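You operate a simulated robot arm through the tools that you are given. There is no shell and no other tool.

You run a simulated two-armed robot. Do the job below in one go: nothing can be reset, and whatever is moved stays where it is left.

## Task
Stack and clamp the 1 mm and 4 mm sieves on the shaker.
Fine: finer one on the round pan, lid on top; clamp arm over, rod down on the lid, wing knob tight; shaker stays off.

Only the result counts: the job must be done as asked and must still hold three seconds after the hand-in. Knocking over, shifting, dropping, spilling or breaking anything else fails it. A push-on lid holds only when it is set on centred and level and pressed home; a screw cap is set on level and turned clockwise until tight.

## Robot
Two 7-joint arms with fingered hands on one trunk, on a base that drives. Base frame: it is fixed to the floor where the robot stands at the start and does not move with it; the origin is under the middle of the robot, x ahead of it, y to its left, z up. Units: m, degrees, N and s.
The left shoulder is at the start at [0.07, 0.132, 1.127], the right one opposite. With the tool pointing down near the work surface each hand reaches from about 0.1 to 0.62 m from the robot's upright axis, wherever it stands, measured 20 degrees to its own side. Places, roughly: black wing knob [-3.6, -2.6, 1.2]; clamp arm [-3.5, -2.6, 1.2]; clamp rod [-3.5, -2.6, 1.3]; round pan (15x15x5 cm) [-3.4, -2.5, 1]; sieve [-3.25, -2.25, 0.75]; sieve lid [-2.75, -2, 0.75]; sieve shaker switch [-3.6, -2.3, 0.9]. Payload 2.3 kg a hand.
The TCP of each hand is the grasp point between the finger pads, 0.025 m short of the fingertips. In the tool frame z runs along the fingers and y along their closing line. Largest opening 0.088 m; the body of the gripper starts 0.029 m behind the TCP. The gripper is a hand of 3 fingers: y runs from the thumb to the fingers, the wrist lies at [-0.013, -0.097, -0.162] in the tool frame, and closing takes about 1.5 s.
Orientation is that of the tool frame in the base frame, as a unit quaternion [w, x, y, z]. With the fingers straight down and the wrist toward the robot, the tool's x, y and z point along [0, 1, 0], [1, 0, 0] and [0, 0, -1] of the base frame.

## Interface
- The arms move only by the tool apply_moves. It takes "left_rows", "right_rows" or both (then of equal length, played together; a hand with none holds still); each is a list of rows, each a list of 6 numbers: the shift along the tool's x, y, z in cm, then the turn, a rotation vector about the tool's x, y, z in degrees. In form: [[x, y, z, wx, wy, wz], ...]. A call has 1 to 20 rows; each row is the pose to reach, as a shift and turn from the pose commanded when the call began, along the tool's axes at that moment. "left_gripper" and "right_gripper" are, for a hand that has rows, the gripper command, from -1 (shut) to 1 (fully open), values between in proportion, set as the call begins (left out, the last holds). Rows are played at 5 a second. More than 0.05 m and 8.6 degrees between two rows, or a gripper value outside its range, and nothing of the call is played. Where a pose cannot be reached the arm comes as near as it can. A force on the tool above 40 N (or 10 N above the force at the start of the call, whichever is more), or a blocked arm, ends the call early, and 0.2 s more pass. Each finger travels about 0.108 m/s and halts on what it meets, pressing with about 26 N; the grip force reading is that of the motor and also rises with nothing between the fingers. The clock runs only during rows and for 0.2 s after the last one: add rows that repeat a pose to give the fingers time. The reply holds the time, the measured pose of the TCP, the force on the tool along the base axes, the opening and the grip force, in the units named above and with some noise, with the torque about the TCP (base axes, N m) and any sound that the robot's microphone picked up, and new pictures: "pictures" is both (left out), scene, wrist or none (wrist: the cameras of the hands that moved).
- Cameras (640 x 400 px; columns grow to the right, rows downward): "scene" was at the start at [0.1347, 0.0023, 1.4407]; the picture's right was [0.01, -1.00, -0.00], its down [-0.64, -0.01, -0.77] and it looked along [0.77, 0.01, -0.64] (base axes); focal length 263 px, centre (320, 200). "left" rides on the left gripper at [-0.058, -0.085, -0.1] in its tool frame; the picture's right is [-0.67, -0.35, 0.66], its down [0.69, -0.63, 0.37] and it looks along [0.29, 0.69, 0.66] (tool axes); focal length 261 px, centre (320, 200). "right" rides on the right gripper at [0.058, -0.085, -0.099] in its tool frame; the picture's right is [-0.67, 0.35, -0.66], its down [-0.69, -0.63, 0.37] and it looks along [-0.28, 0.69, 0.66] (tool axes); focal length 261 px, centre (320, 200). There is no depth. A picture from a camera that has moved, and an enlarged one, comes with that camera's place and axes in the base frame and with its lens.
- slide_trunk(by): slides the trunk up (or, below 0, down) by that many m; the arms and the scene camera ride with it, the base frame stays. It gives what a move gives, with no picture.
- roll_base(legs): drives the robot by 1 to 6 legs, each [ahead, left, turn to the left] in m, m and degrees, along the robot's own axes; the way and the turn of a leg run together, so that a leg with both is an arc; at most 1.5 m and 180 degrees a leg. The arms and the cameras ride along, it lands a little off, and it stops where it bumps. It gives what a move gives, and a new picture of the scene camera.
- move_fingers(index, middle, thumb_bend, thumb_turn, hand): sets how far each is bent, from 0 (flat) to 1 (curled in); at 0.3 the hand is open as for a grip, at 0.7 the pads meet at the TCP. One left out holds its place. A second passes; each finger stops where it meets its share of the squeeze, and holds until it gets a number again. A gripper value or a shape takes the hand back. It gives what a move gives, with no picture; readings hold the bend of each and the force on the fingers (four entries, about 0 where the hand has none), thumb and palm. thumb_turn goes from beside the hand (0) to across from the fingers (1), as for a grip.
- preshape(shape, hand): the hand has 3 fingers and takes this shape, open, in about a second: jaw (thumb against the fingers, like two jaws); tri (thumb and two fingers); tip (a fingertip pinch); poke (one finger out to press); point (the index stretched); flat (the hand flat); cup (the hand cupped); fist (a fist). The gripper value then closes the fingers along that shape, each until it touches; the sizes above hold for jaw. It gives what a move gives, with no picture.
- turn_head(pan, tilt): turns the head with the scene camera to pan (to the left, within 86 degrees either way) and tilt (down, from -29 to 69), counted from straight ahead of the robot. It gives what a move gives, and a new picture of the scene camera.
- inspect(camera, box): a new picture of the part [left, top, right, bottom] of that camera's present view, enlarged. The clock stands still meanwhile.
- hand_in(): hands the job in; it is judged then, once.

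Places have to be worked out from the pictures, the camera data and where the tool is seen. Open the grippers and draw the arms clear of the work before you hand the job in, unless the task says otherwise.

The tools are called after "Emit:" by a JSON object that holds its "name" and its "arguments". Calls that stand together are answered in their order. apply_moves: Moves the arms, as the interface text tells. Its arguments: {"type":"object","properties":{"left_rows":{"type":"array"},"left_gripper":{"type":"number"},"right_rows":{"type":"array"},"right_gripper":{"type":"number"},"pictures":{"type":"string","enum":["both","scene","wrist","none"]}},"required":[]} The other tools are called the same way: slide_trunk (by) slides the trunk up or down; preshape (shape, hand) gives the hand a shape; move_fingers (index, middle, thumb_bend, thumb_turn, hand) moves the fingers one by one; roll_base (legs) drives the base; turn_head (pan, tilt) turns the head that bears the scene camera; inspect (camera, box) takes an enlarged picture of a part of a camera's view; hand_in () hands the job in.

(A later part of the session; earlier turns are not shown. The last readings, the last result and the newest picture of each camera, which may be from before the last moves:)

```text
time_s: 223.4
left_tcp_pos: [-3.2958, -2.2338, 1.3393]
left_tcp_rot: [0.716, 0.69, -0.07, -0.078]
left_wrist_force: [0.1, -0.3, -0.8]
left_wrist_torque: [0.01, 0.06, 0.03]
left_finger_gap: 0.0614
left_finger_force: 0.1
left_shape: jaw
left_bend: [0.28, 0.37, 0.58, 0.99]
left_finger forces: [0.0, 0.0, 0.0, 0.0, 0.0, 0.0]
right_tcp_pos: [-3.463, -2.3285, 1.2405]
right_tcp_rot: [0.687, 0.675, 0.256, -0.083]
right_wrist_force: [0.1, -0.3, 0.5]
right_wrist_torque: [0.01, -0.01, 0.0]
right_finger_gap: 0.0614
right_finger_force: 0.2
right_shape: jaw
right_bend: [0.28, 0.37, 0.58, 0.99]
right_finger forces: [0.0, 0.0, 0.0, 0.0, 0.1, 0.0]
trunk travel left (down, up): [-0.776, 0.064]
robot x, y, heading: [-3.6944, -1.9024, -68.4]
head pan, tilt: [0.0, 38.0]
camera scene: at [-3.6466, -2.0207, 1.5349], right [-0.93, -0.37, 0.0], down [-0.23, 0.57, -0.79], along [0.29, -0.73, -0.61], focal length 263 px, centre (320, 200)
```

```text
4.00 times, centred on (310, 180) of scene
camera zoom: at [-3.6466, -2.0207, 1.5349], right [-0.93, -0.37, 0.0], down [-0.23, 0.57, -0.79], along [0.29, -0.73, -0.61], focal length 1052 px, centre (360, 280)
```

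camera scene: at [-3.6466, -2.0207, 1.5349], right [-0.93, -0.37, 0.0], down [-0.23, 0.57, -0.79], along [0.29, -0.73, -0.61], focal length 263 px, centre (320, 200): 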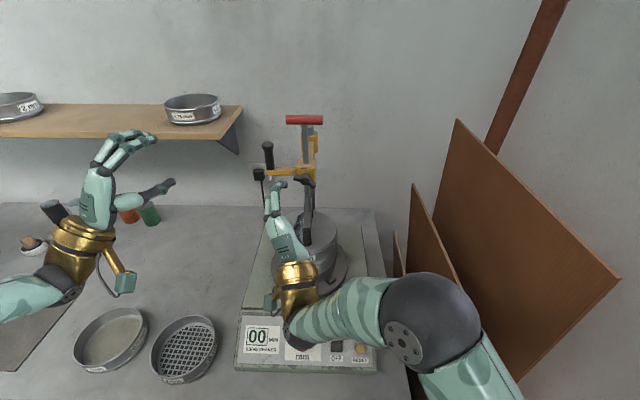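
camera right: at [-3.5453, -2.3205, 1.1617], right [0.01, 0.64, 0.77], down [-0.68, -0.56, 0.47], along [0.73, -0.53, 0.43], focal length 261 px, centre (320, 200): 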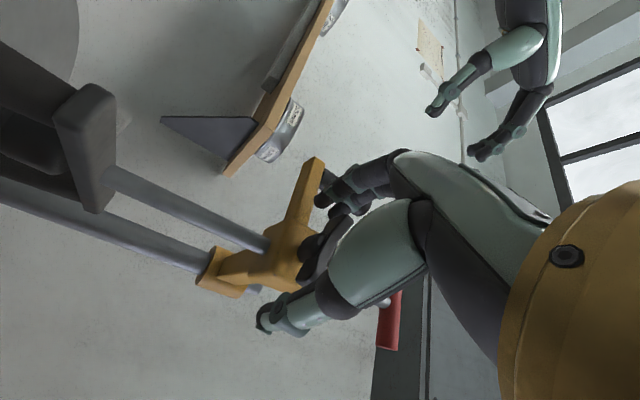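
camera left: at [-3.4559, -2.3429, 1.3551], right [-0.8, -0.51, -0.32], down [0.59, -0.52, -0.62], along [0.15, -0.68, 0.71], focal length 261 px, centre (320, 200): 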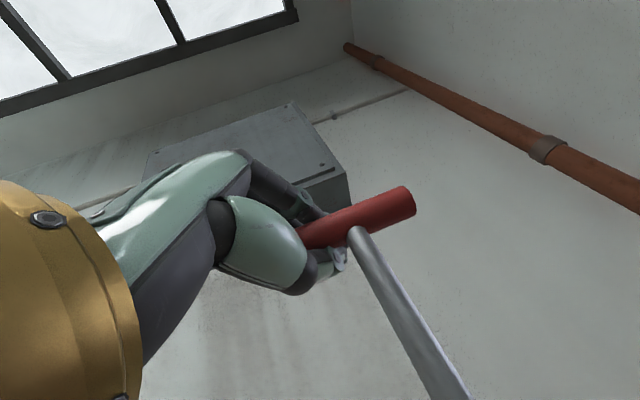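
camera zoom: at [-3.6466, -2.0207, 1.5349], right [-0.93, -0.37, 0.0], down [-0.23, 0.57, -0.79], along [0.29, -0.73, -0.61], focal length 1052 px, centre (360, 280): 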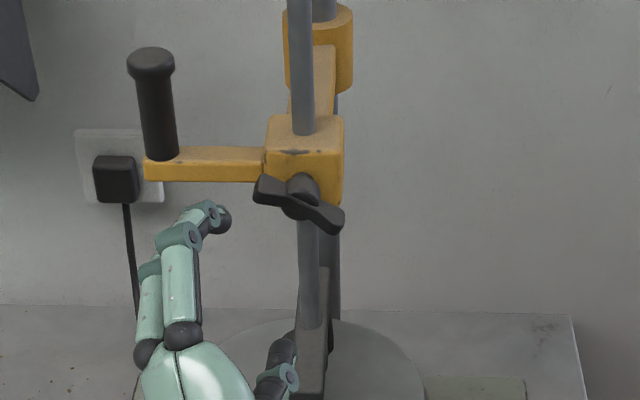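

The knob has reached about 25°. I shift the base 0.18 m left.

Emit:
{"name": "roll_base", "arguments": {"legs": [[0, 0.18, 0]]}}

Emit:
{"name": "turn_head", "arguments": {"pan": -15, "tilt": 36}}

Emit:
{"name": "inspect", "arguments": {"camera": "scene", "box": [250, 80, 430, 260]}}

```text
time_s: 224.9
left_tcp_pos: [-3.1339, -2.1707, 1.3396]
left_tcp_rot: [0.716, 0.69, -0.072, -0.078]
left_wrist_force: [-0.4, 0.0, 0.0]
left_wrist_torque: [0.04, -0.01, 0.01]
left_finger_gap: 0.0618
left_finger_force: 0.0
left_shape: jaw
left_bend: [0.28, 0.37, 0.58, 0.99]
left_finger forces: [0.0, 0.1, 0.0, 0.0, 0.0, 0.0]
right_tcp_pos: [-3.2993, -2.2645, 1.2406]
right_tcp_rot: [0.687, 0.676, 0.254, -0.082]
right_wrist_force: [0.9, 0.3, 0.0]
right_wrist_torque: [-0.04, 0.0, 0.03]
right_finger_gap: 0.0613
right_finger_force: 0.1
right_shape: jaw
right_bend: [0.28, 0.37, 0.58, 0.99]
right_finger forces: [0.1, 0.2, 0.1, 0.0, 0.0, 0.0]
trunk travel left (down, up): [-0.776, 0.064]
robot x, y, heading: [-3.5293, -1.8309, -68.2]
head pan, tilt: [0.0, 38.0]
camera scene: at [-3.4852, -1.9578, 1.5347], right [-0.93, -0.37, 0.0], down [-0.23, 0.57, -0.79], along [0.3, -0.73, -0.62], focal length 263 px, centre (320, 200)
```

scene: 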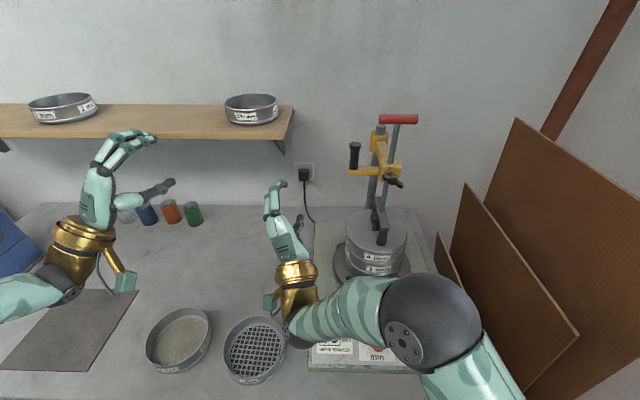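

```text
time_s: 225.7
left_tcp_pos: [-3.1306, -2.1689, 1.3386]
left_tcp_rot: [0.716, 0.691, -0.069, -0.077]
left_wrist_force: [0.5, -0.2, -0.3]
left_wrist_torque: [-0.02, 0.01, 0.0]
left_finger_gap: 0.0617
left_finger_force: 0.1
left_shape: jaw
left_bend: [0.28, 0.37, 0.58, 0.99]
left_finger forces: [0.0, 0.0, 0.1, 0.0, 0.0, 0.0]
right_tcp_pos: [-3.2984, -2.2642, 1.2395]
right_tcp_rot: [0.687, 0.676, 0.254, -0.083]
right_wrist_force: [-0.2, 0.6, 0.2]
right_wrist_torque: [0.02, -0.01, 0.0]
right_finger_gap: 0.0616
right_finger_force: 0.1
right_shape: jaw
right_bend: [0.28, 0.37, 0.58, 0.99]
right_finger forces: [0.0, 0.0, 0.0, 0.1, 0.0, 0.0]
trunk travel left (down, up): [-0.776, 0.064]
robot x, y, heading: [-3.5308, -1.8303, -68.1]
head pan, tilt: [-15.0, 36.0]
camera scene: at [-3.5022, -1.9627, 1.5378], right [-0.99, -0.12, 0.0], down [-0.07, 0.58, -0.81], along [0.1, -0.8, -0.59], focal length 263 px, centre (320, 200)
```

scene: 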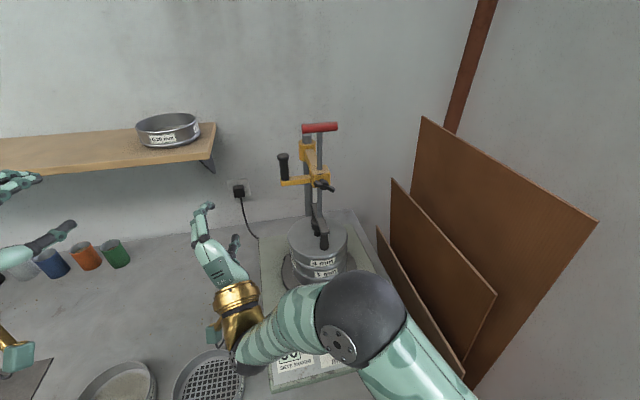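

```text
2.22 times, centred on (340, 170) of scene
camera zoom: at [-3.5022, -1.9627, 1.5378], right [-0.99, -0.12, 0.0], down [-0.07, 0.58, -0.81], along [0.1, -0.8, -0.59], focal length 584 px, centre (276, 267)
```

zoom: 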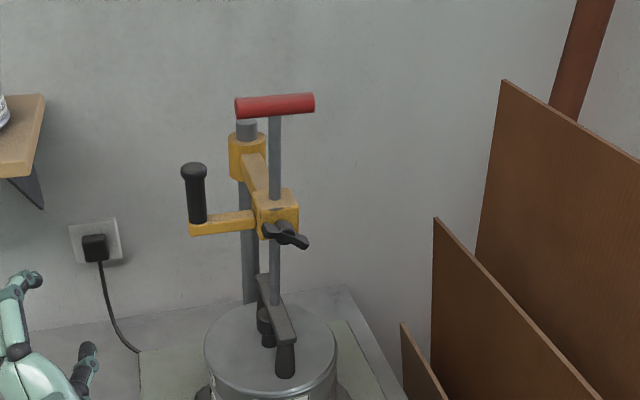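

From this place the clamp is on my right: both feet rest on the lid, rod down. I bring the right hand in front of the wing knob with the roll matched to the wings (≈26°), fingers above and thumb below.

Emit:
{"name": "apply_moves", "arguments": {"right_rows": [[-2.4, -1.2, 0.5, -0.4, 0.7, 7.6], [-4.9, -2.4, 1.2, -0.8, 1.4, 15.2], [-7.4, -3.6, 2.0, -1.1, 2.1, 22.8], [-9.9, -4.8, 2.8, -1.5, 2.9, 30.4], [-12.3, -6.0, 3.6, -1.9, 3.6, 38], [-14.7, -7.2, 4.4, -2.2, 4.3, 45.7], [-17.2, -8.5, 5.2, -2.6, 5.0, 53.3], [-17.2, -8.5, 5.2, -2.6, 5.0, 53.3]], "right_gripper": 0.2}}

Emit:
{"name": "inspect", "arguments": {"camera": "scene", "box": [280, 110, 380, 210]}}

```text
time_s: 227.5
left_tcp_pos: [-3.1287, -2.1698, 1.3393]
left_tcp_rot: [0.716, 0.69, -0.07, -0.078]
left_wrist_force: [0.1, 0.2, -0.7]
left_wrist_torque: [-0.01, -0.03, 0.0]
left_finger_gap: 0.0613
left_finger_force: 0.0
left_shape: jaw
left_bend: [0.28, 0.37, 0.58, 0.99]
left_finger forces: [0.0, 0.1, 0.1, 0.0, 0.0, 0.0]
right_tcp_pos: [-3.4703, -2.3604, 1.2417]
right_tcp_rot: [0.654, 0.705, -0.044, 0.269]
right_wrist_force: [-0.1, 0.2, -0.3]
right_wrist_torque: [-0.01, -0.03, 0.01]
right_finger_gap: 0.0531
right_finger_force: 0.0
right_shape: jaw
right_bend: [0.29, 0.4, 0.64, 1.0]
right_finger forces: [0.1, 0.0, 0.0, 0.0, 0.0, 0.0]
trunk travel left (down, up): [-0.776, 0.064]
robot x, y, heading: [-3.5339, -1.833, -68.3]
head pan, tilt: [-15.0, 36.0]
camera scene: at [-3.5025, -1.9628, 1.5378], right [-0.99, -0.12, 0.0], down [-0.07, 0.58, -0.81], along [0.1, -0.8, -0.59], focal length 263 px, centre (320, 200)
camera right: at [-3.4176, -2.2379, 1.1893], right [-0.93, 0.38, 0.02], down [-0.21, -0.46, -0.87], along [-0.32, -0.81, 0.5], focal length 261 px, centre (320, 200)
```

scene: 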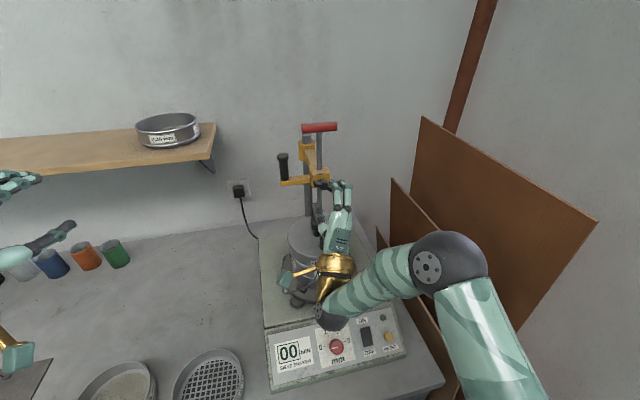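
right: 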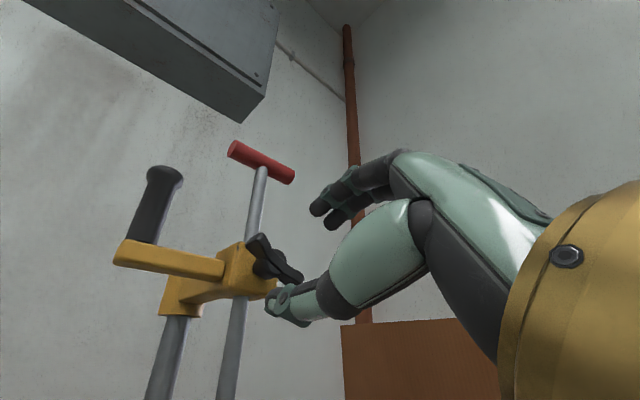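

```text
4.00 times, centred on (330, 160) of scene
camera zoom: at [-3.5025, -1.9628, 1.5378], right [-0.99, -0.12, 0.0], down [-0.07, 0.58, -0.81], along [0.1, -0.8, -0.59], focal length 1052 px, centre (280, 360)
```

zoom: 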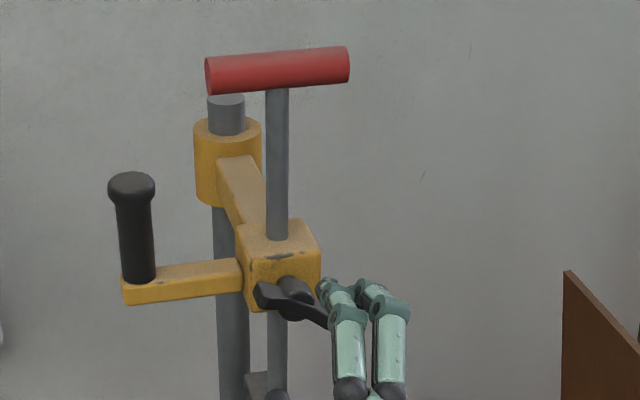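

Everything is in reach now. I advance 4.9 cm (5 mm to the right so the two fingers straddle the hub).

Emit:
{"name": "apply_moves", "arguments": {"right_rows": [[-0.3, 0.1, 1.5, 0, 0, 0], [-0.5, 0.15, 3, 0, 0, 0], [-0.5, 0.15, 4, 0, 0, 0], [-0.5, 0.15, 4.9, 0, 0, 0], [-0.5, 0.15, 4.9, 0, 0, 0]], "pictures": "wrist"}}

Emit:
{"name": "inspect", "arguments": {"camera": "scene", "box": [280, 110, 380, 210]}}

Emit:
{"name": "inspect", "arguments": {"camera": "right", "box": [180, 140, 440, 340]}}

```text
time_s: 228.7
left_tcp_pos: [-3.1302, -2.1693, 1.3385]
left_tcp_rot: [0.716, 0.69, -0.071, -0.079]
left_wrist_force: [-0.3, -0.1, 0.2]
left_wrist_torque: [0.0, -0.01, 0.0]
left_finger_gap: 0.0614
left_finger_force: 0.2
left_shape: jaw
left_bend: [0.28, 0.37, 0.58, 0.99]
left_finger forces: [0.0, 0.0, 0.1, 0.0, 0.0, 0.0]
right_tcp_pos: [-3.4585, -2.4074, 1.2398]
right_tcp_rot: [0.655, 0.706, -0.044, 0.267]
right_wrist_force: [0.1, 0.3, 0.6]
right_wrist_torque: [-0.01, 0.01, 0.01]
right_finger_gap: 0.0531
right_finger_force: 0.1
right_shape: jaw
right_bend: [0.29, 0.4, 0.64, 1.0]
right_finger forces: [0.0, 0.0, 0.0, 0.1, 0.0, 0.0]
trunk travel left (down, up): [-0.776, 0.064]
robot x, y, heading: [-3.5296, -1.8295, -68.0]
head pan, tilt: [-15.0, 36.0]
camera right: at [-3.4063, -2.2857, 1.1884], right [-0.93, 0.38, 0.02], down [-0.21, -0.46, -0.87], along [-0.32, -0.81, 0.5], focal length 261 px, centre (320, 200)
```

right: 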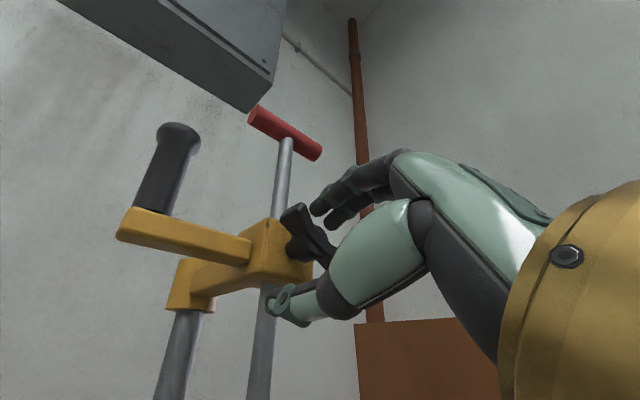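

```text
4.00 times, centred on (330, 160) of scene
camera zoom: at [-3.5028, -1.963, 1.5378], right [-0.99, -0.12, 0.0], down [-0.07, 0.58, -0.81], along [0.1, -0.8, -0.59], focal length 1052 px, centre (280, 360)
```

zoom: 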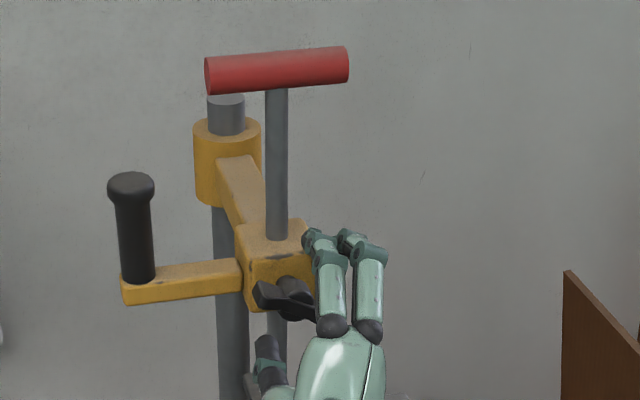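

```text
2.00 times, centred on (310, 240) of right
camera zoom: at [-3.4063, -2.2857, 1.1884], right [-0.93, 0.38, 0.02], down [-0.21, -0.46, -0.87], along [-0.32, -0.81, 0.5], focal length 521 px, centre (340, 120)
```

zoom: 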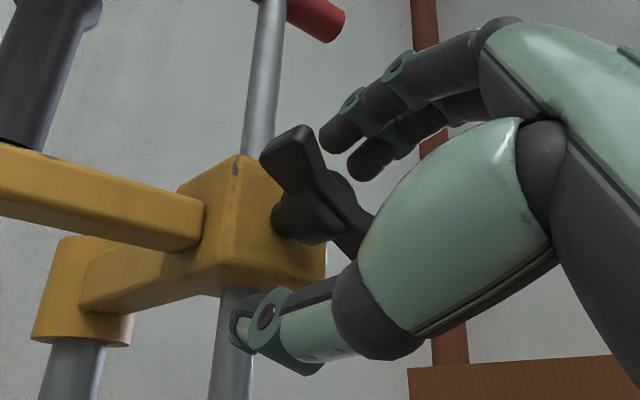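

Position looks right. I close the gripper on the wings.

Emit:
{"name": "apply_moves", "arguments": {"right_rows": [[0, 0, 0, 0, 0, 0], [0, 0, 0, 0, 0, 0], [0, 0, 0, 0, 0, 0], [0, 0, 0, 0, 0, 0], [0, 0, 0, 0, 0, 0], [0, 0, 0, 0, 0, 0]], "right_gripper": -1, "pictures": "none"}}

Emit:
{"name": "inspect", "arguments": {"camera": "scene", "box": [280, 110, 380, 210]}}

Emit:
{"name": "inspect", "arguments": {"camera": "right", "box": [180, 140, 440, 340]}}

```text
time_s: 230.1
left_tcp_pos: [-3.1294, -2.1728, 1.3372]
left_tcp_rot: [0.716, 0.69, -0.069, -0.078]
left_wrist_force: [-1.2, -0.1, 0.0]
left_wrist_torque: [0.03, 0.01, 0.0]
left_finger_gap: 0.0616
left_finger_force: 0.1
left_shape: jaw
left_bend: [0.28, 0.37, 0.58, 0.99]
left_finger forces: [0.0, 0.0, 0.0, 0.0, 0.0, 0.0]
right_tcp_pos: [-3.4583, -2.4119, 1.2384]
right_tcp_rot: [0.653, 0.706, -0.044, 0.269]
right_wrist_force: [1.8, -3.5, -4.2]
right_wrist_torque: [0.03, -0.03, 0.01]
right_finger_gap: 0.0105
right_finger_force: 26.2
right_shape: jaw
right_bend: [0.73, 0.71, 0.75, 1.0]
right_finger forces: [14.0, 5.5, 0.0, 0.1, 22.0, 0.1]
trunk travel left (down, up): [-0.776, 0.064]
robot x, y, heading: [-3.5303, -1.83, -68.4]
head pan, tilt: [-15.0, 36.0]
```

```text
4.00 times, centred on (330, 160) of scene
camera zoom: at [-3.5015, -1.9667, 1.5374], right [-0.99, -0.12, 0.0], down [-0.07, 0.59, -0.81], along [0.1, -0.8, -0.59], focal length 1052 px, centre (280, 360)
```

zoom: 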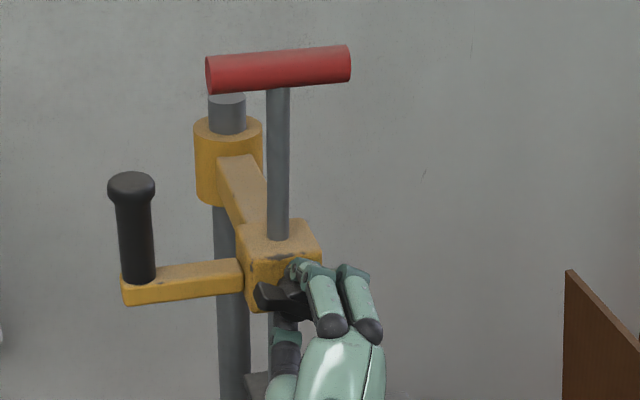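

```text
2.00 times, centred on (310, 240) of right
camera zoom: at [-3.4054, -2.2884, 1.187], right [-0.93, 0.38, 0.02], down [-0.21, -0.45, -0.87], along [-0.32, -0.81, 0.5], focal length 521 px, centre (340, 120)
```

zoom: 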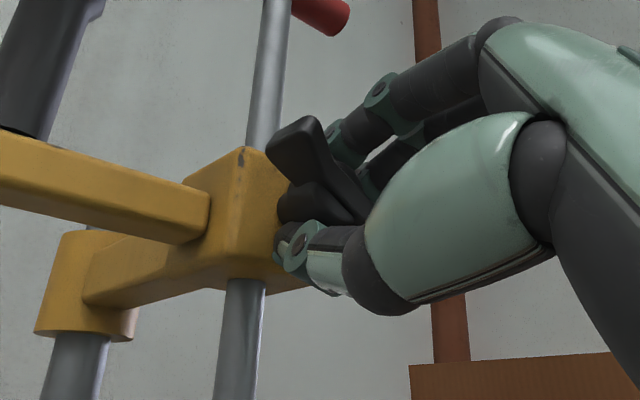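

Solid grip (thumb 22 N against both fingers). I turn clockwise slowly about the knob's axis, 4° per row up to 48°.

Emit:
{"name": "apply_moves", "arguments": {"right_rows": [[0.01, -0.03, 0, 0, 0, 4], [0.03, -0.06, 0, 0, 0, 8], [0.05, -0.09, 0, 0, 0, 12], [0.07, -0.12, 0, 0, 0, 16], [0.09, -0.15, 0, 0, 0, 20], [0.11, -0.17, 0, 0, 0, 24], [0.13, -0.2, 0, 0, 0, 28], [0.16, -0.22, 0, 0, 0, 32], [0.19, -0.24, 0, 0, 0, 36], [0.22, -0.26, 0, 0, 0, 40], [0.25, -0.27, 0, 0, 0, 44], [0.28, -0.29, 0, 0, 0, 48]], "pictures": "none"}}

Emit:
{"name": "inspect", "arguments": {"camera": "scene", "box": [280, 110, 380, 210]}}

Emit:
{"name": "inspect", "arguments": {"camera": "right", "box": [180, 140, 440, 340]}}

```text
time_s: 232.7
left_tcp_pos: [-3.1292, -2.1725, 1.337]
left_tcp_rot: [0.716, 0.691, -0.069, -0.079]
left_wrist_force: [-0.3, 0.1, -0.5]
left_wrist_torque: [0.01, 0.01, -0.04]
left_finger_gap: 0.0614
left_finger_force: 0.0
left_shape: jaw
left_bend: [0.28, 0.37, 0.58, 0.99]
left_finger forces: [0.0, 0.0, 0.0, 0.0, 0.2, 0.0]
right_tcp_pos: [-3.455, -2.4096, 1.2399]
right_tcp_rot: [0.488, 0.627, -0.328, 0.511]
right_wrist_force: [3.3, -8.0, 6.5]
right_wrist_torque: [-0.1, 0.04, 0.09]
right_finger_gap: 0.0102
right_finger_force: 25.9
right_shape: jaw
right_bend: [0.73, 0.71, 0.75, 1.0]
right_finger forces: [17.8, 5.7, 0.1, 0.0, 20.1, 0.0]
trunk travel left (down, up): [-0.776, 0.064]
robot x, y, heading: [-3.5327, -1.8323, -68.1]
head pan, tilt: [-15.0, 36.0]
```

```text
4.00 times, centred on (330, 160) of scene
camera zoom: at [-3.5006, -1.9667, 1.5374], right [-0.99, -0.12, 0.0], down [-0.07, 0.59, -0.81], along [0.1, -0.8, -0.59], focal length 1052 px, centre (280, 360)
```

zoom: 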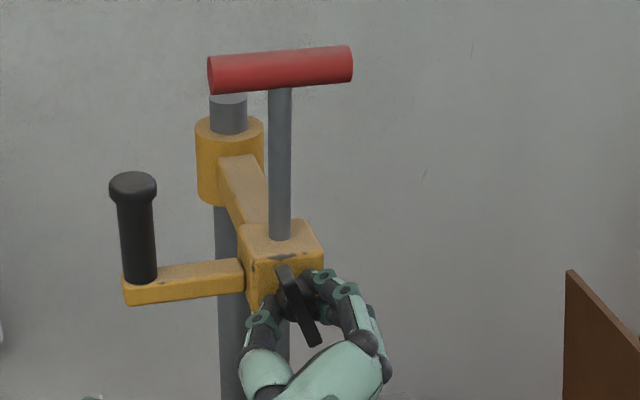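

```text
2.00 times, centred on (310, 240) of right
camera zoom: at [-3.3938, -2.2846, 1.2696], right [-0.7, 0.45, -0.55], down [0.51, -0.21, -0.83], along [-0.49, -0.87, -0.08], focal length 521 px, centre (340, 120)
```

zoom: 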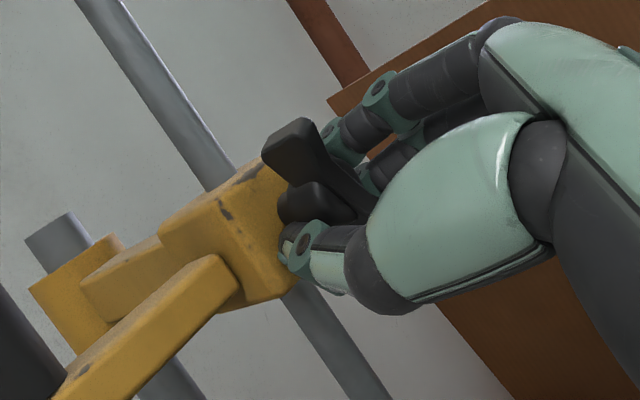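

The knob turned with the hand; the wings are now near vertical (~74°). I keep turning another 40°.

Emit:
{"name": "apply_moves", "arguments": {"right_rows": [[-0.02, -0.03, 0, 0, 0, 4], [-0.03, -0.06, 0, 0, 0, 8], [-0.04, -0.1, 0, 0, 0, 12], [-0.05, -0.13, 0, 0, 0, 16], [-0.05, -0.16, 0, 0, 0, 20], [-0.06, -0.2, 0, 0, 0, 24], [-0.06, -0.23, 0, 0, 0, 28], [-0.06, -0.27, 0, 0, 0, 32], [-0.05, -0.3, 0, 0, 0, 36], [-0.05, -0.33, 0, 0, 0, 40]], "pictures": "none"}}

Emit:
{"name": "inspect", "arguments": {"camera": "scene", "box": [280, 110, 380, 210]}}

Emit:
{"name": "inspect", "arguments": {"camera": "right", "box": [180, 140, 440, 340]}}

```text
time_s: 234.9
left_tcp_pos: [-3.128, -2.1729, 1.3384]
left_tcp_rot: [0.715, 0.691, -0.07, -0.079]
left_wrist_force: [0.1, 0.0, 0.4]
left_wrist_torque: [-0.04, 0.0, 0.0]
left_finger_gap: 0.0614
left_finger_force: 0.0
left_shape: jaw
left_bend: [0.28, 0.37, 0.58, 0.99]
left_finger forces: [0.0, 0.0, 0.1, 0.0, 0.0, 0.0]
right_tcp_pos: [-3.4514, -2.4096, 1.2373]
right_tcp_rot: [0.283, 0.477, -0.523, 0.647]
right_wrist_force: [3.3, -15.0, 16.6]
right_wrist_torque: [-0.37, 0.13, 0.17]
right_finger_gap: 0.01
right_finger_force: 26.1
right_shape: jaw
right_bend: [0.73, 0.71, 0.75, 1.0]
right_finger forces: [14.2, 10.9, 0.1, 0.0, 23.3, 0.1]
trunk travel left (down, up): [-0.776, 0.064]
robot x, y, heading: [-3.5291, -1.8284, -68.1]
head pan, tilt: [-15.0, 36.0]
```

```text
4.00 times, centred on (330, 160) of scene
camera zoom: at [-3.5012, -1.967, 1.5374], right [-0.99, -0.12, 0.0], down [-0.07, 0.59, -0.81], along [0.1, -0.8, -0.59], focal length 1052 px, centre (280, 360)
```

zoom: 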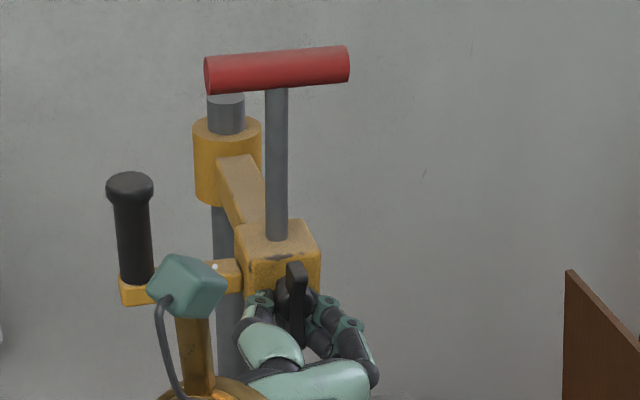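

```text
2.00 times, centred on (310, 240) of right
camera zoom: at [-3.4324, -2.2979, 1.3232], right [-0.26, 0.61, -0.75], down [0.93, -0.07, -0.37], along [-0.28, -0.79, -0.54], focal length 521 px, centre (340, 120)
```

zoom: 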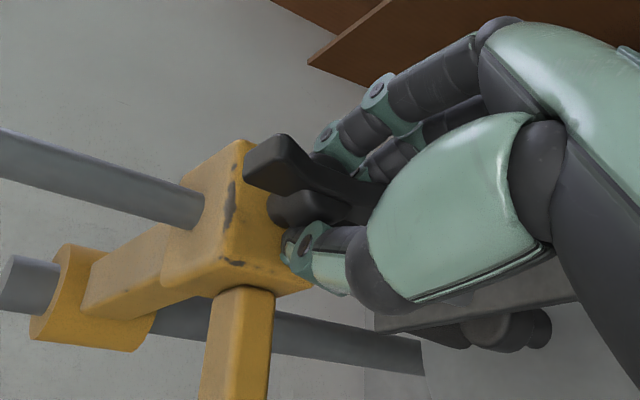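

The resisting torque has risen (about 0.24 N·m) while the wings passed vertical. I continue turning 24° more to make it tight.

Emit:
{"name": "apply_moves", "arguments": {"right_rows": [[-0.03, -0.01, 0, 0, 0, 4], [-0.06, -0.03, 0, 0, 0, 8], [-0.09, -0.05, 0, 0, 0, 12], [-0.12, -0.07, 0, 0, 0, 16], [-0.14, -0.09, 0, 0, 0, 20], [-0.17, -0.12, 0, 0, 0, 24]], "pictures": "none"}}

Emit:
{"name": "inspect", "arguments": {"camera": "scene", "box": [280, 110, 380, 210]}}

Emit:
{"name": "inspect", "arguments": {"camera": "right", "box": [180, 140, 440, 340]}}

```text
time_s: 236.3
left_tcp_pos: [-3.1284, -2.1752, 1.3374]
left_tcp_rot: [0.714, 0.692, -0.069, -0.077]
left_wrist_force: [0.5, 0.5, -0.8]
left_wrist_torque: [0.01, 0.03, -0.01]
left_finger_gap: 0.0613
left_finger_force: 0.1
left_shape: jaw
left_bend: [0.28, 0.37, 0.58, 0.99]
left_finger forces: [0.0, 0.0, 0.1, 0.0, 0.1, 0.0]
right_tcp_pos: [-3.4507, -2.411, 1.2337]
right_tcp_rot: [0.143, 0.358, -0.612, 0.691]
right_wrist_force: [0.2, -3.0, -10.5]
right_wrist_torque: [0.13, 0.1, 0.02]
right_finger_gap: 0.0084
right_finger_force: 26.0
right_shape: jaw
right_bend: [0.74, 0.72, 0.79, 1.0]
right_finger forces: [12.4, 0.1, 0.1, 0.0, 19.9, 0.0]
trunk travel left (down, up): [-0.776, 0.064]
robot x, y, heading: [-3.5322, -1.832, -68.0]
head pan, tilt: [-15.0, 36.0]
```

```text
4.00 times, centred on (330, 160) of scene
camera zoom: at [-3.5018, -1.9694, 1.537], right [-0.99, -0.12, 0.0], down [-0.07, 0.59, -0.81], along [0.1, -0.8, -0.59], focal length 1052 px, centre (280, 360)
```

zoom: 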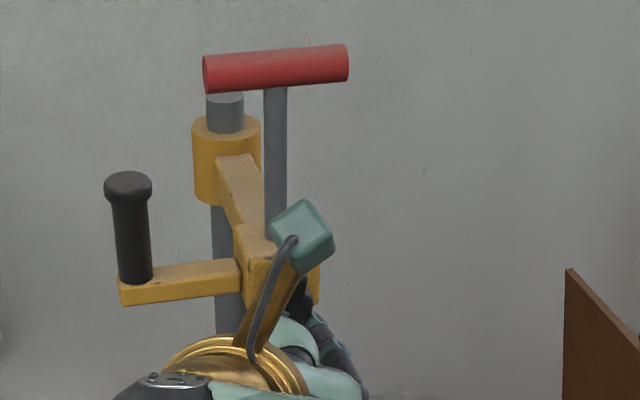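

```text
2.00 times, centred on (310, 240) of right
camera zoom: at [-3.4695, -2.3126, 1.335], right [0.04, 0.71, -0.7], down [1.0, -0.05, 0.01], along [-0.03, -0.7, -0.71], focal length 521 px, centre (340, 120)
```

zoom: 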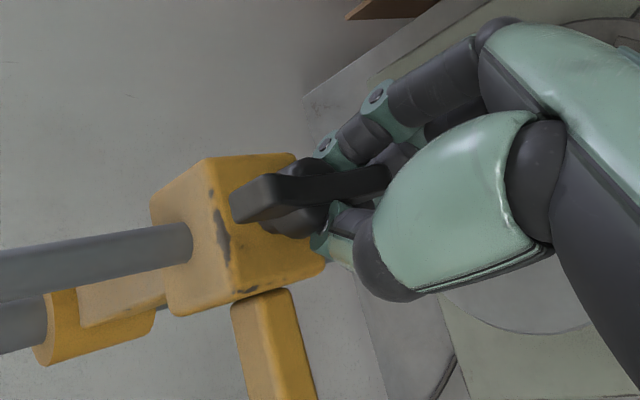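

The wings stopped following (they stay at about 100° while the hand slips), i.e. the knob is resisting hard. I release, back out 6 cm and look at the knob.

Emit:
{"name": "apply_moves", "arguments": {"right_rows": [[0, 0, 0, 0, 0, 0], [0, 0, 0, 0, 0, 0], [0, 0, 0, 0, 0, 0], [0, 0, 0, 0, 0, 0], [0, 0, -1.5, 0, 0, 0], [0, 0, -3, 0, 0, 0], [0, 0, -4.5, 0, 0, 0], [0, 0, -6.5, 0, 0, 0]], "right_gripper": 0.2}}

Emit:
{"name": "inspect", "arguments": {"camera": "scene", "box": [280, 110, 380, 210]}}

Emit:
{"name": "inspect", "arguments": {"camera": "right", "box": [120, 80, 440, 340]}}

```text
time_s: 238.1
left_tcp_pos: [-3.1306, -2.168, 1.3388]
left_tcp_rot: [0.716, 0.69, -0.069, -0.077]
left_wrist_force: [0.6, 0.4, 0.8]
left_wrist_torque: [-0.01, -0.03, 0.03]
left_finger_gap: 0.0615
left_finger_force: 0.1
left_shape: jaw
left_bend: [0.28, 0.37, 0.58, 0.99]
left_finger forces: [0.1, 0.0, 0.0, 0.0, 0.0, 0.1]
right_tcp_pos: [-3.4732, -2.3429, 1.238]
right_tcp_rot: [0.143, 0.358, -0.609, 0.693]
right_wrist_force: [0.2, -0.3, -0.2]
right_wrist_torque: [-0.01, -0.02, 0.0]
right_finger_gap: 0.0522
right_finger_force: 0.1
right_shape: jaw
right_bend: [0.29, 0.41, 0.65, 1.0]
right_finger forces: [0.0, 0.1, 0.0, 0.1, 0.0, 0.0]
trunk travel left (down, up): [-0.776, 0.064]
robot x, y, heading: [-3.5319, -1.8336, -68.1]
head pan, tilt: [-15.0, 36.0]
camera scene: at [-3.5033, -1.9619, 1.5379], right [-0.99, -0.12, 0.0], down [-0.07, 0.58, -0.81], along [0.1, -0.8, -0.59], focal length 263 px, centre (320, 200)
camera right: at [-3.4918, -2.2445, 1.3384], right [0.04, 0.7, -0.71], down [1.0, -0.05, 0.01], along [-0.03, -0.71, -0.71], focal length 261 px, centre (320, 200)
```

scene: 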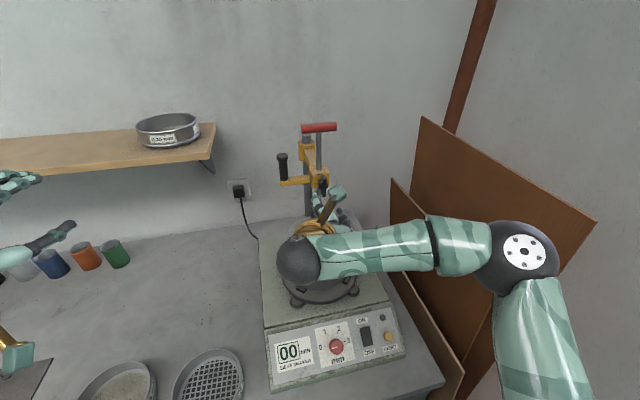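
right: 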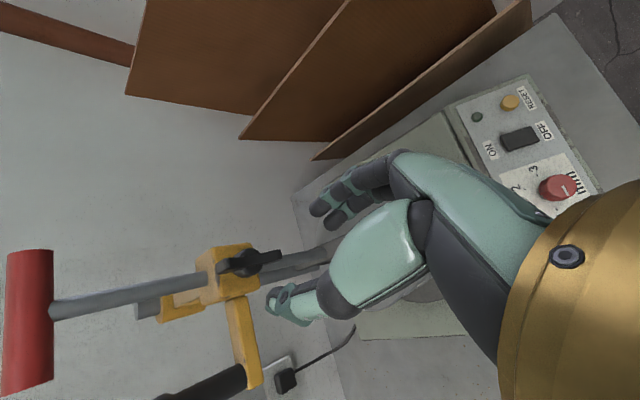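

```text
4.00 times, centred on (330, 160) of scene
camera zoom: at [-3.5033, -1.9619, 1.5379], right [-0.99, -0.12, 0.0], down [-0.07, 0.58, -0.81], along [0.1, -0.8, -0.59], focal length 1052 px, centre (280, 360)
```

zoom: 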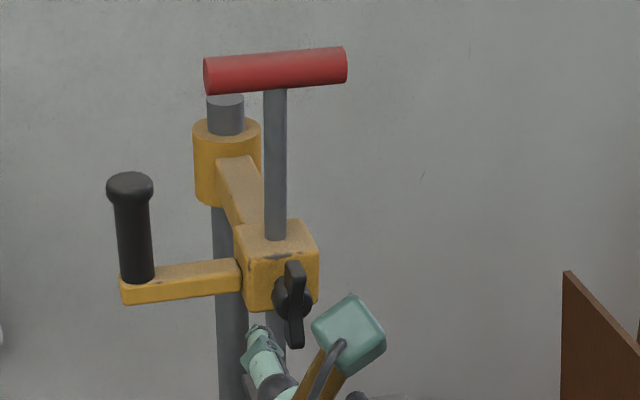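

```text
1.54 times, centred on (280, 210) of right
camera zoom: at [-3.4918, -2.2445, 1.3384], right [0.04, 0.7, -0.71], down [1.0, -0.05, 0.01], along [-0.03, -0.71, -0.71], focal length 401 px, centre (382, 185)
```

zoom: 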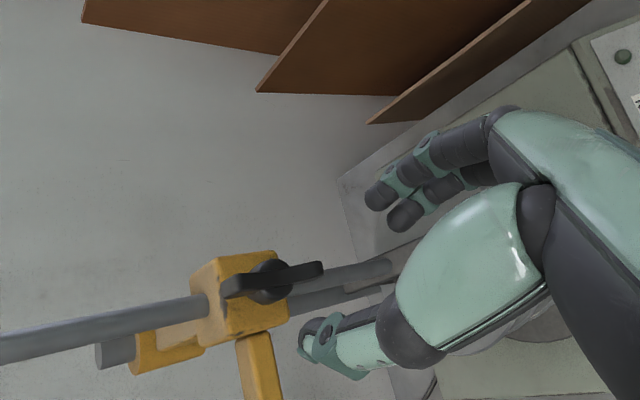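

The wings are now exactly vertical — a quarter turn from the start, with strong resistance. To be sure it is tight I regrip squarely (roll back 48°) and give one more clockwise torque.

Emit:
{"name": "apply_moves", "arguments": {"right_rows": [[0, 0, 0, 0, 0, -8], [0, 0, 0, 0, 0, -16], [0, 0, 0, 0, 0, -24], [0, 0, 0, 0, 0, -32], [0, 0, 0, 0, 0, -40], [0, 0, 0, 0, 0, -48], [0, 0, 0, 0, 0, -48]], "pictures": "none"}}

Emit:
{"name": "apply_moves", "arguments": {"right_rows": [[0, 0.3, 1.5, 0, 0, 0], [0, 0.3, 3.5, 0, 0, 0], [0, 0.3, 5.2, 0, 0, 0], [0, 0.3, 6.6, 0, 0, 0], [0, 0.3, 6.6, 0, 0, 0]], "pictures": "wrist"}}

Emit:
{"name": "inspect", "arguments": {"camera": "scene", "box": [280, 110, 380, 210]}}

```text
time_s: 239.7
left_tcp_pos: [-3.1307, -2.1688, 1.3391]
left_tcp_rot: [0.717, 0.689, -0.07, -0.078]
left_wrist_force: [1.1, -0.2, -0.3]
left_wrist_torque: [-0.03, -0.01, 0.0]
left_finger_gap: 0.0615
left_finger_force: 0.1
left_shape: jaw
left_bend: [0.28, 0.37, 0.58, 0.99]
left_finger forces: [0.0, 0.0, 0.0, 0.0, 0.1, 0.1]
right_tcp_pos: [-3.4729, -2.3431, 1.2372]
right_tcp_rot: [0.412, 0.576, -0.412, 0.574]
right_wrist_force: [0.0, -0.2, 0.6]
right_wrist_torque: [-0.02, 0.01, -0.02]
right_finger_gap: 0.0525
right_finger_force: 0.1
right_shape: jaw
right_bend: [0.29, 0.41, 0.65, 1.0]
right_finger forces: [0.0, 0.0, 0.0, 0.0, 0.1, 0.0]
trunk travel left (down, up): [-0.776, 0.064]
robot x, y, heading: [-3.5288, -1.8284, -67.9]
head pan, tilt: [-15.0, 36.0]
```

```text
time_s: 240.9
left_tcp_pos: [-3.1298, -2.1688, 1.3396]
left_tcp_rot: [0.716, 0.69, -0.069, -0.077]
left_wrist_force: [-0.1, -0.5, 0.2]
left_wrist_torque: [0.02, -0.01, 0.02]
left_finger_gap: 0.0616
left_finger_force: 0.1
left_shape: jaw
left_bend: [0.28, 0.37, 0.58, 0.99]
left_finger forces: [0.0, 0.1, 0.1, 0.0, 0.1, 0.0]
right_tcp_pos: [-3.4537, -2.4071, 1.2366]
right_tcp_rot: [0.412, 0.575, -0.411, 0.574]
right_wrist_force: [-0.7, 0.2, 0.2]
right_wrist_torque: [-0.04, 0.03, 0.0]
right_finger_gap: 0.0523
right_finger_force: 0.0
right_shape: jaw
right_bend: [0.29, 0.41, 0.65, 1.0]
right_finger forces: [0.1, 0.1, 0.0, 0.0, 0.1, 0.0]
trunk travel left (down, up): [-0.776, 0.064]
robot x, y, heading: [-3.5313, -1.8298, -68.0]
head pan, tilt: [-15.0, 36.0]
camera right: at [-3.4049, -2.2861, 1.2931], right [-0.54, 0.51, -0.67], down [0.71, -0.15, -0.69], along [-0.45, -0.85, -0.28], focal length 261 px, centre (320, 200)
```

right: 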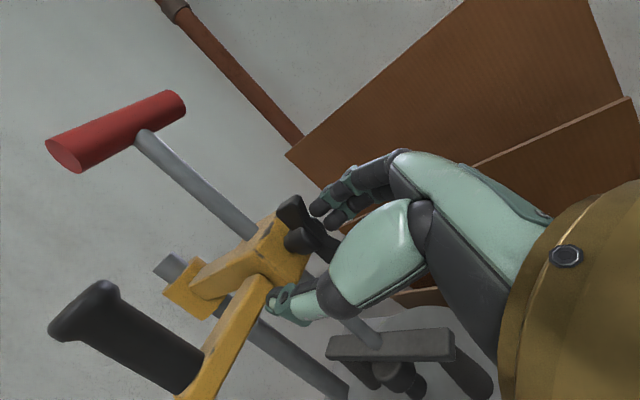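

```text
4.00 times, centred on (330, 160) of scene
camera zoom: at [-3.5028, -1.9629, 1.5378], right [-0.99, -0.12, 0.0], down [-0.07, 0.58, -0.81], along [0.1, -0.8, -0.59], focal length 1052 px, centre (280, 360)
```

zoom: 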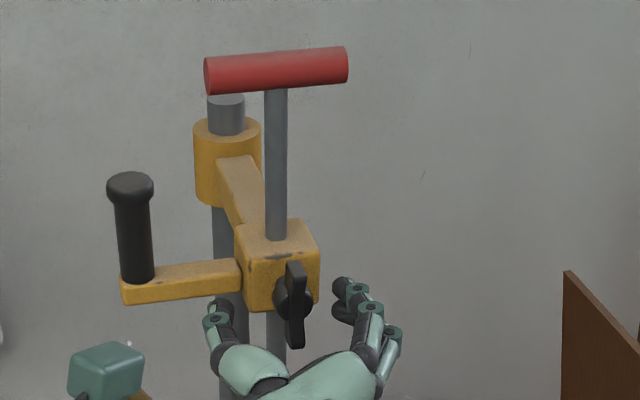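

The vertical wings are between thumb and fingers. I close and apply another clockwise torque, up to 28°.

Emit:
{"name": "apply_moves", "arguments": {"right_rows": [[0, 0, 0, 0, 0, 0], [0, 0, 0, 0, 0, 0], [0, 0, 0, 0, 0, 0], [0, 0, 0, 0, 0, 0], [0, 0, 0, 0, 0, 0], [0, 0, 0, 0, 0, 0]], "right_gripper": -1, "pictures": "none"}}

Emit:
{"name": "apply_moves", "arguments": {"right_rows": [[0.02, -0.04, 0, 0, 0, 4], [0.04, -0.07, 0, 0, 0, 8], [0.06, -0.11, 0, 0, 0, 12], [0.09, -0.14, 0, 0, 0, 16]], "pictures": "none"}}

Emit:
{"name": "inspect", "arguments": {"camera": "right", "box": [180, 140, 440, 340]}}

Emit:
{"name": "inspect", "arguments": {"camera": "scene", "box": [280, 110, 380, 210]}}

```text
time_s: 242.3
left_tcp_pos: [-3.1282, -2.1721, 1.3375]
left_tcp_rot: [0.715, 0.691, -0.07, -0.078]
left_wrist_force: [0.9, 0.7, 0.7]
left_wrist_torque: [0.07, 0.03, 0.01]
left_finger_gap: 0.0613
left_finger_force: 0.0
left_shape: jaw
left_bend: [0.28, 0.37, 0.58, 0.99]
left_finger forces: [0.1, 0.0, 0.0, 0.1, 0.1, 0.1]
right_tcp_pos: [-3.4527, -2.4089, 1.2366]
right_tcp_rot: [0.412, 0.575, -0.412, 0.574]
right_wrist_force: [2.5, -4.0, 0.2]
right_wrist_torque: [-0.01, -0.01, 0.1]
right_finger_gap: 0.0081
right_finger_force: 26.2
right_shape: jaw
right_bend: [0.74, 0.7, 0.75, 1.0]
right_finger forces: [12.9, 5.9, 0.0, 0.0, 23.0, 0.0]
trunk travel left (down, up): [-0.776, 0.064]
robot x, y, heading: [-3.5271, -1.8319, -68.3]
head pan, tilt: [-15.0, 36.0]
```

```text
time_s: 243.3
left_tcp_pos: [-3.1291, -2.173, 1.337]
left_tcp_rot: [0.715, 0.691, -0.07, -0.078]
left_wrist_force: [-0.4, -0.5, -0.9]
left_wrist_torque: [-0.02, 0.01, 0.01]
left_finger_gap: 0.0613
left_finger_force: 0.0
left_shape: jaw
left_bend: [0.28, 0.37, 0.58, 0.99]
left_finger forces: [0.0, 0.0, 0.0, 0.1, 0.0, 0.1]
right_tcp_pos: [-3.4517, -2.4103, 1.2369]
right_tcp_rot: [0.328, 0.512, -0.488, 0.626]
right_wrist_force: [1.4, -6.9, 1.9]
right_wrist_torque: [-0.1, 0.09, 0.16]
right_finger_gap: 0.0074
right_finger_force: 25.6
right_shape: jaw
right_bend: [0.74, 0.7, 0.75, 1.0]
right_finger forces: [11.3, 11.7, 0.0, 0.1, 21.5, 0.0]
trunk travel left (down, up): [-0.776, 0.064]
robot x, y, heading: [-3.5347, -1.833, -67.9]
head pan, tilt: [-15.0, 36.0]
```

```text
2.00 times, centred on (310, 240) of right
camera zoom: at [-3.4219, -2.2952, 1.3144], right [-0.35, 0.57, -0.74], down [0.87, -0.09, -0.49], along [-0.35, -0.81, -0.47], focal length 521 px, centre (340, 120)
```

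zoom: 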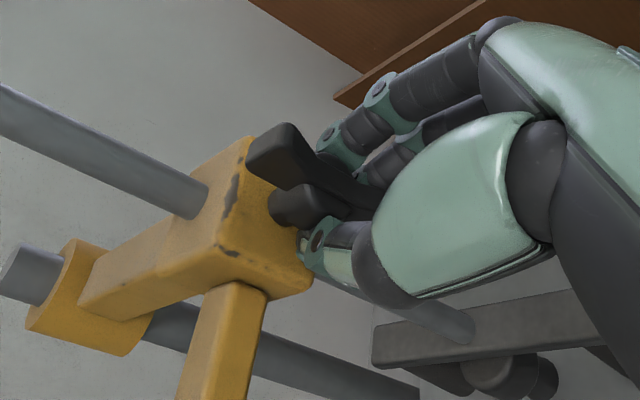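

```text
4.00 times, centred on (330, 160) of scene
camera zoom: at [-3.5023, -1.9673, 1.5373], right [-0.99, -0.12, 0.0], down [-0.07, 0.59, -0.81], along [0.1, -0.8, -0.59], focal length 1052 px, centre (280, 360)
```

zoom: 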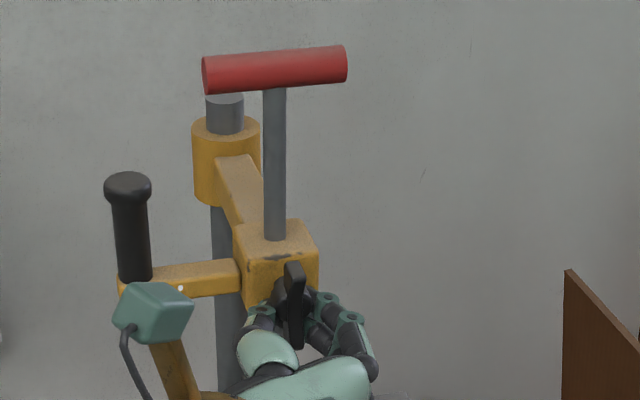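

The wings stay vertical while torque rises. I continue to 32° to apply firm torque.

Emit:
{"name": "apply_moves", "arguments": {"right_rows": [[0.0, -0.04, 0, 0, 0, 4], [0.0, -0.08, 0, 0, 0, 8], [0.01, -0.12, 0, 0, 0, 12], [0.02, -0.15, 0, 0, 0, 16]], "pictures": "none"}}

Emit:
{"name": "inspect", "arguments": {"camera": "right", "box": [180, 140, 440, 340]}}

Emit:
{"name": "inspect", "arguments": {"camera": "scene", "box": [280, 110, 380, 210]}}

```text
time_s: 244.3
left_tcp_pos: [-3.1306, -2.1732, 1.338]
left_tcp_rot: [0.715, 0.691, -0.07, -0.077]
left_wrist_force: [0.3, 0.1, 0.2]
left_wrist_torque: [0.01, -0.02, 0.0]
left_finger_gap: 0.0615
left_finger_force: 0.1
left_shape: jaw
left_bend: [0.28, 0.37, 0.58, 0.99]
left_finger forces: [0.0, 0.0, 0.0, 0.0, 0.0, 0.1]
right_tcp_pos: [-3.4533, -2.4117, 1.2365]
right_tcp_rot: [0.236, 0.439, -0.556, 0.665]
right_wrist_force: [-0.5, -6.9, 1.4]
right_wrist_torque: [-0.14, 0.18, 0.08]
right_finger_gap: 0.0071
right_finger_force: 26.2
right_shape: jaw
right_bend: [0.74, 0.71, 0.76, 1.0]
right_finger forces: [10.9, 24.2, 0.0, 0.0, 21.2, 0.1]
trunk travel left (down, up): [-0.776, 0.064]
robot x, y, heading: [-3.5331, -1.8317, -68.1]
head pan, tilt: [-15.0, 36.0]
```

```text
2.00 times, centred on (310, 240) of right
camera zoom: at [-3.4451, -2.3035, 1.3296], right [-0.15, 0.64, -0.75], down [0.97, -0.06, -0.25], along [-0.2, -0.76, -0.61], focal length 521 px, centre (340, 120)
```

zoom: 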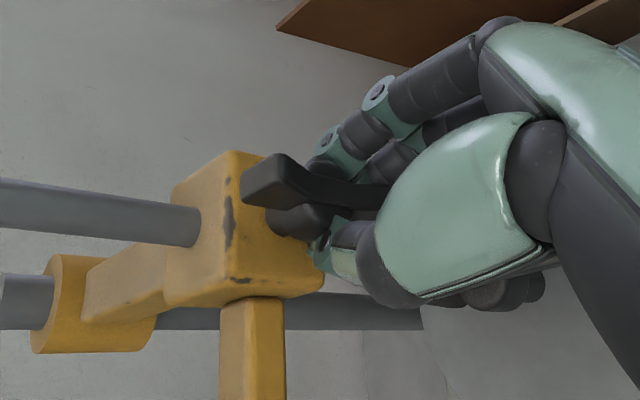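

```text
4.00 times, centred on (330, 160) of scene
camera zoom: at [-3.5038, -1.968, 1.5373], right [-0.99, -0.12, 0.0], down [-0.07, 0.59, -0.81], along [0.1, -0.8, -0.59], focal length 1052 px, centre (280, 360)
```

zoom: 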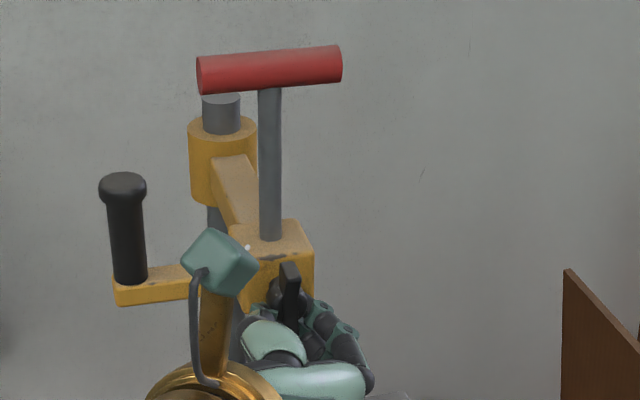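

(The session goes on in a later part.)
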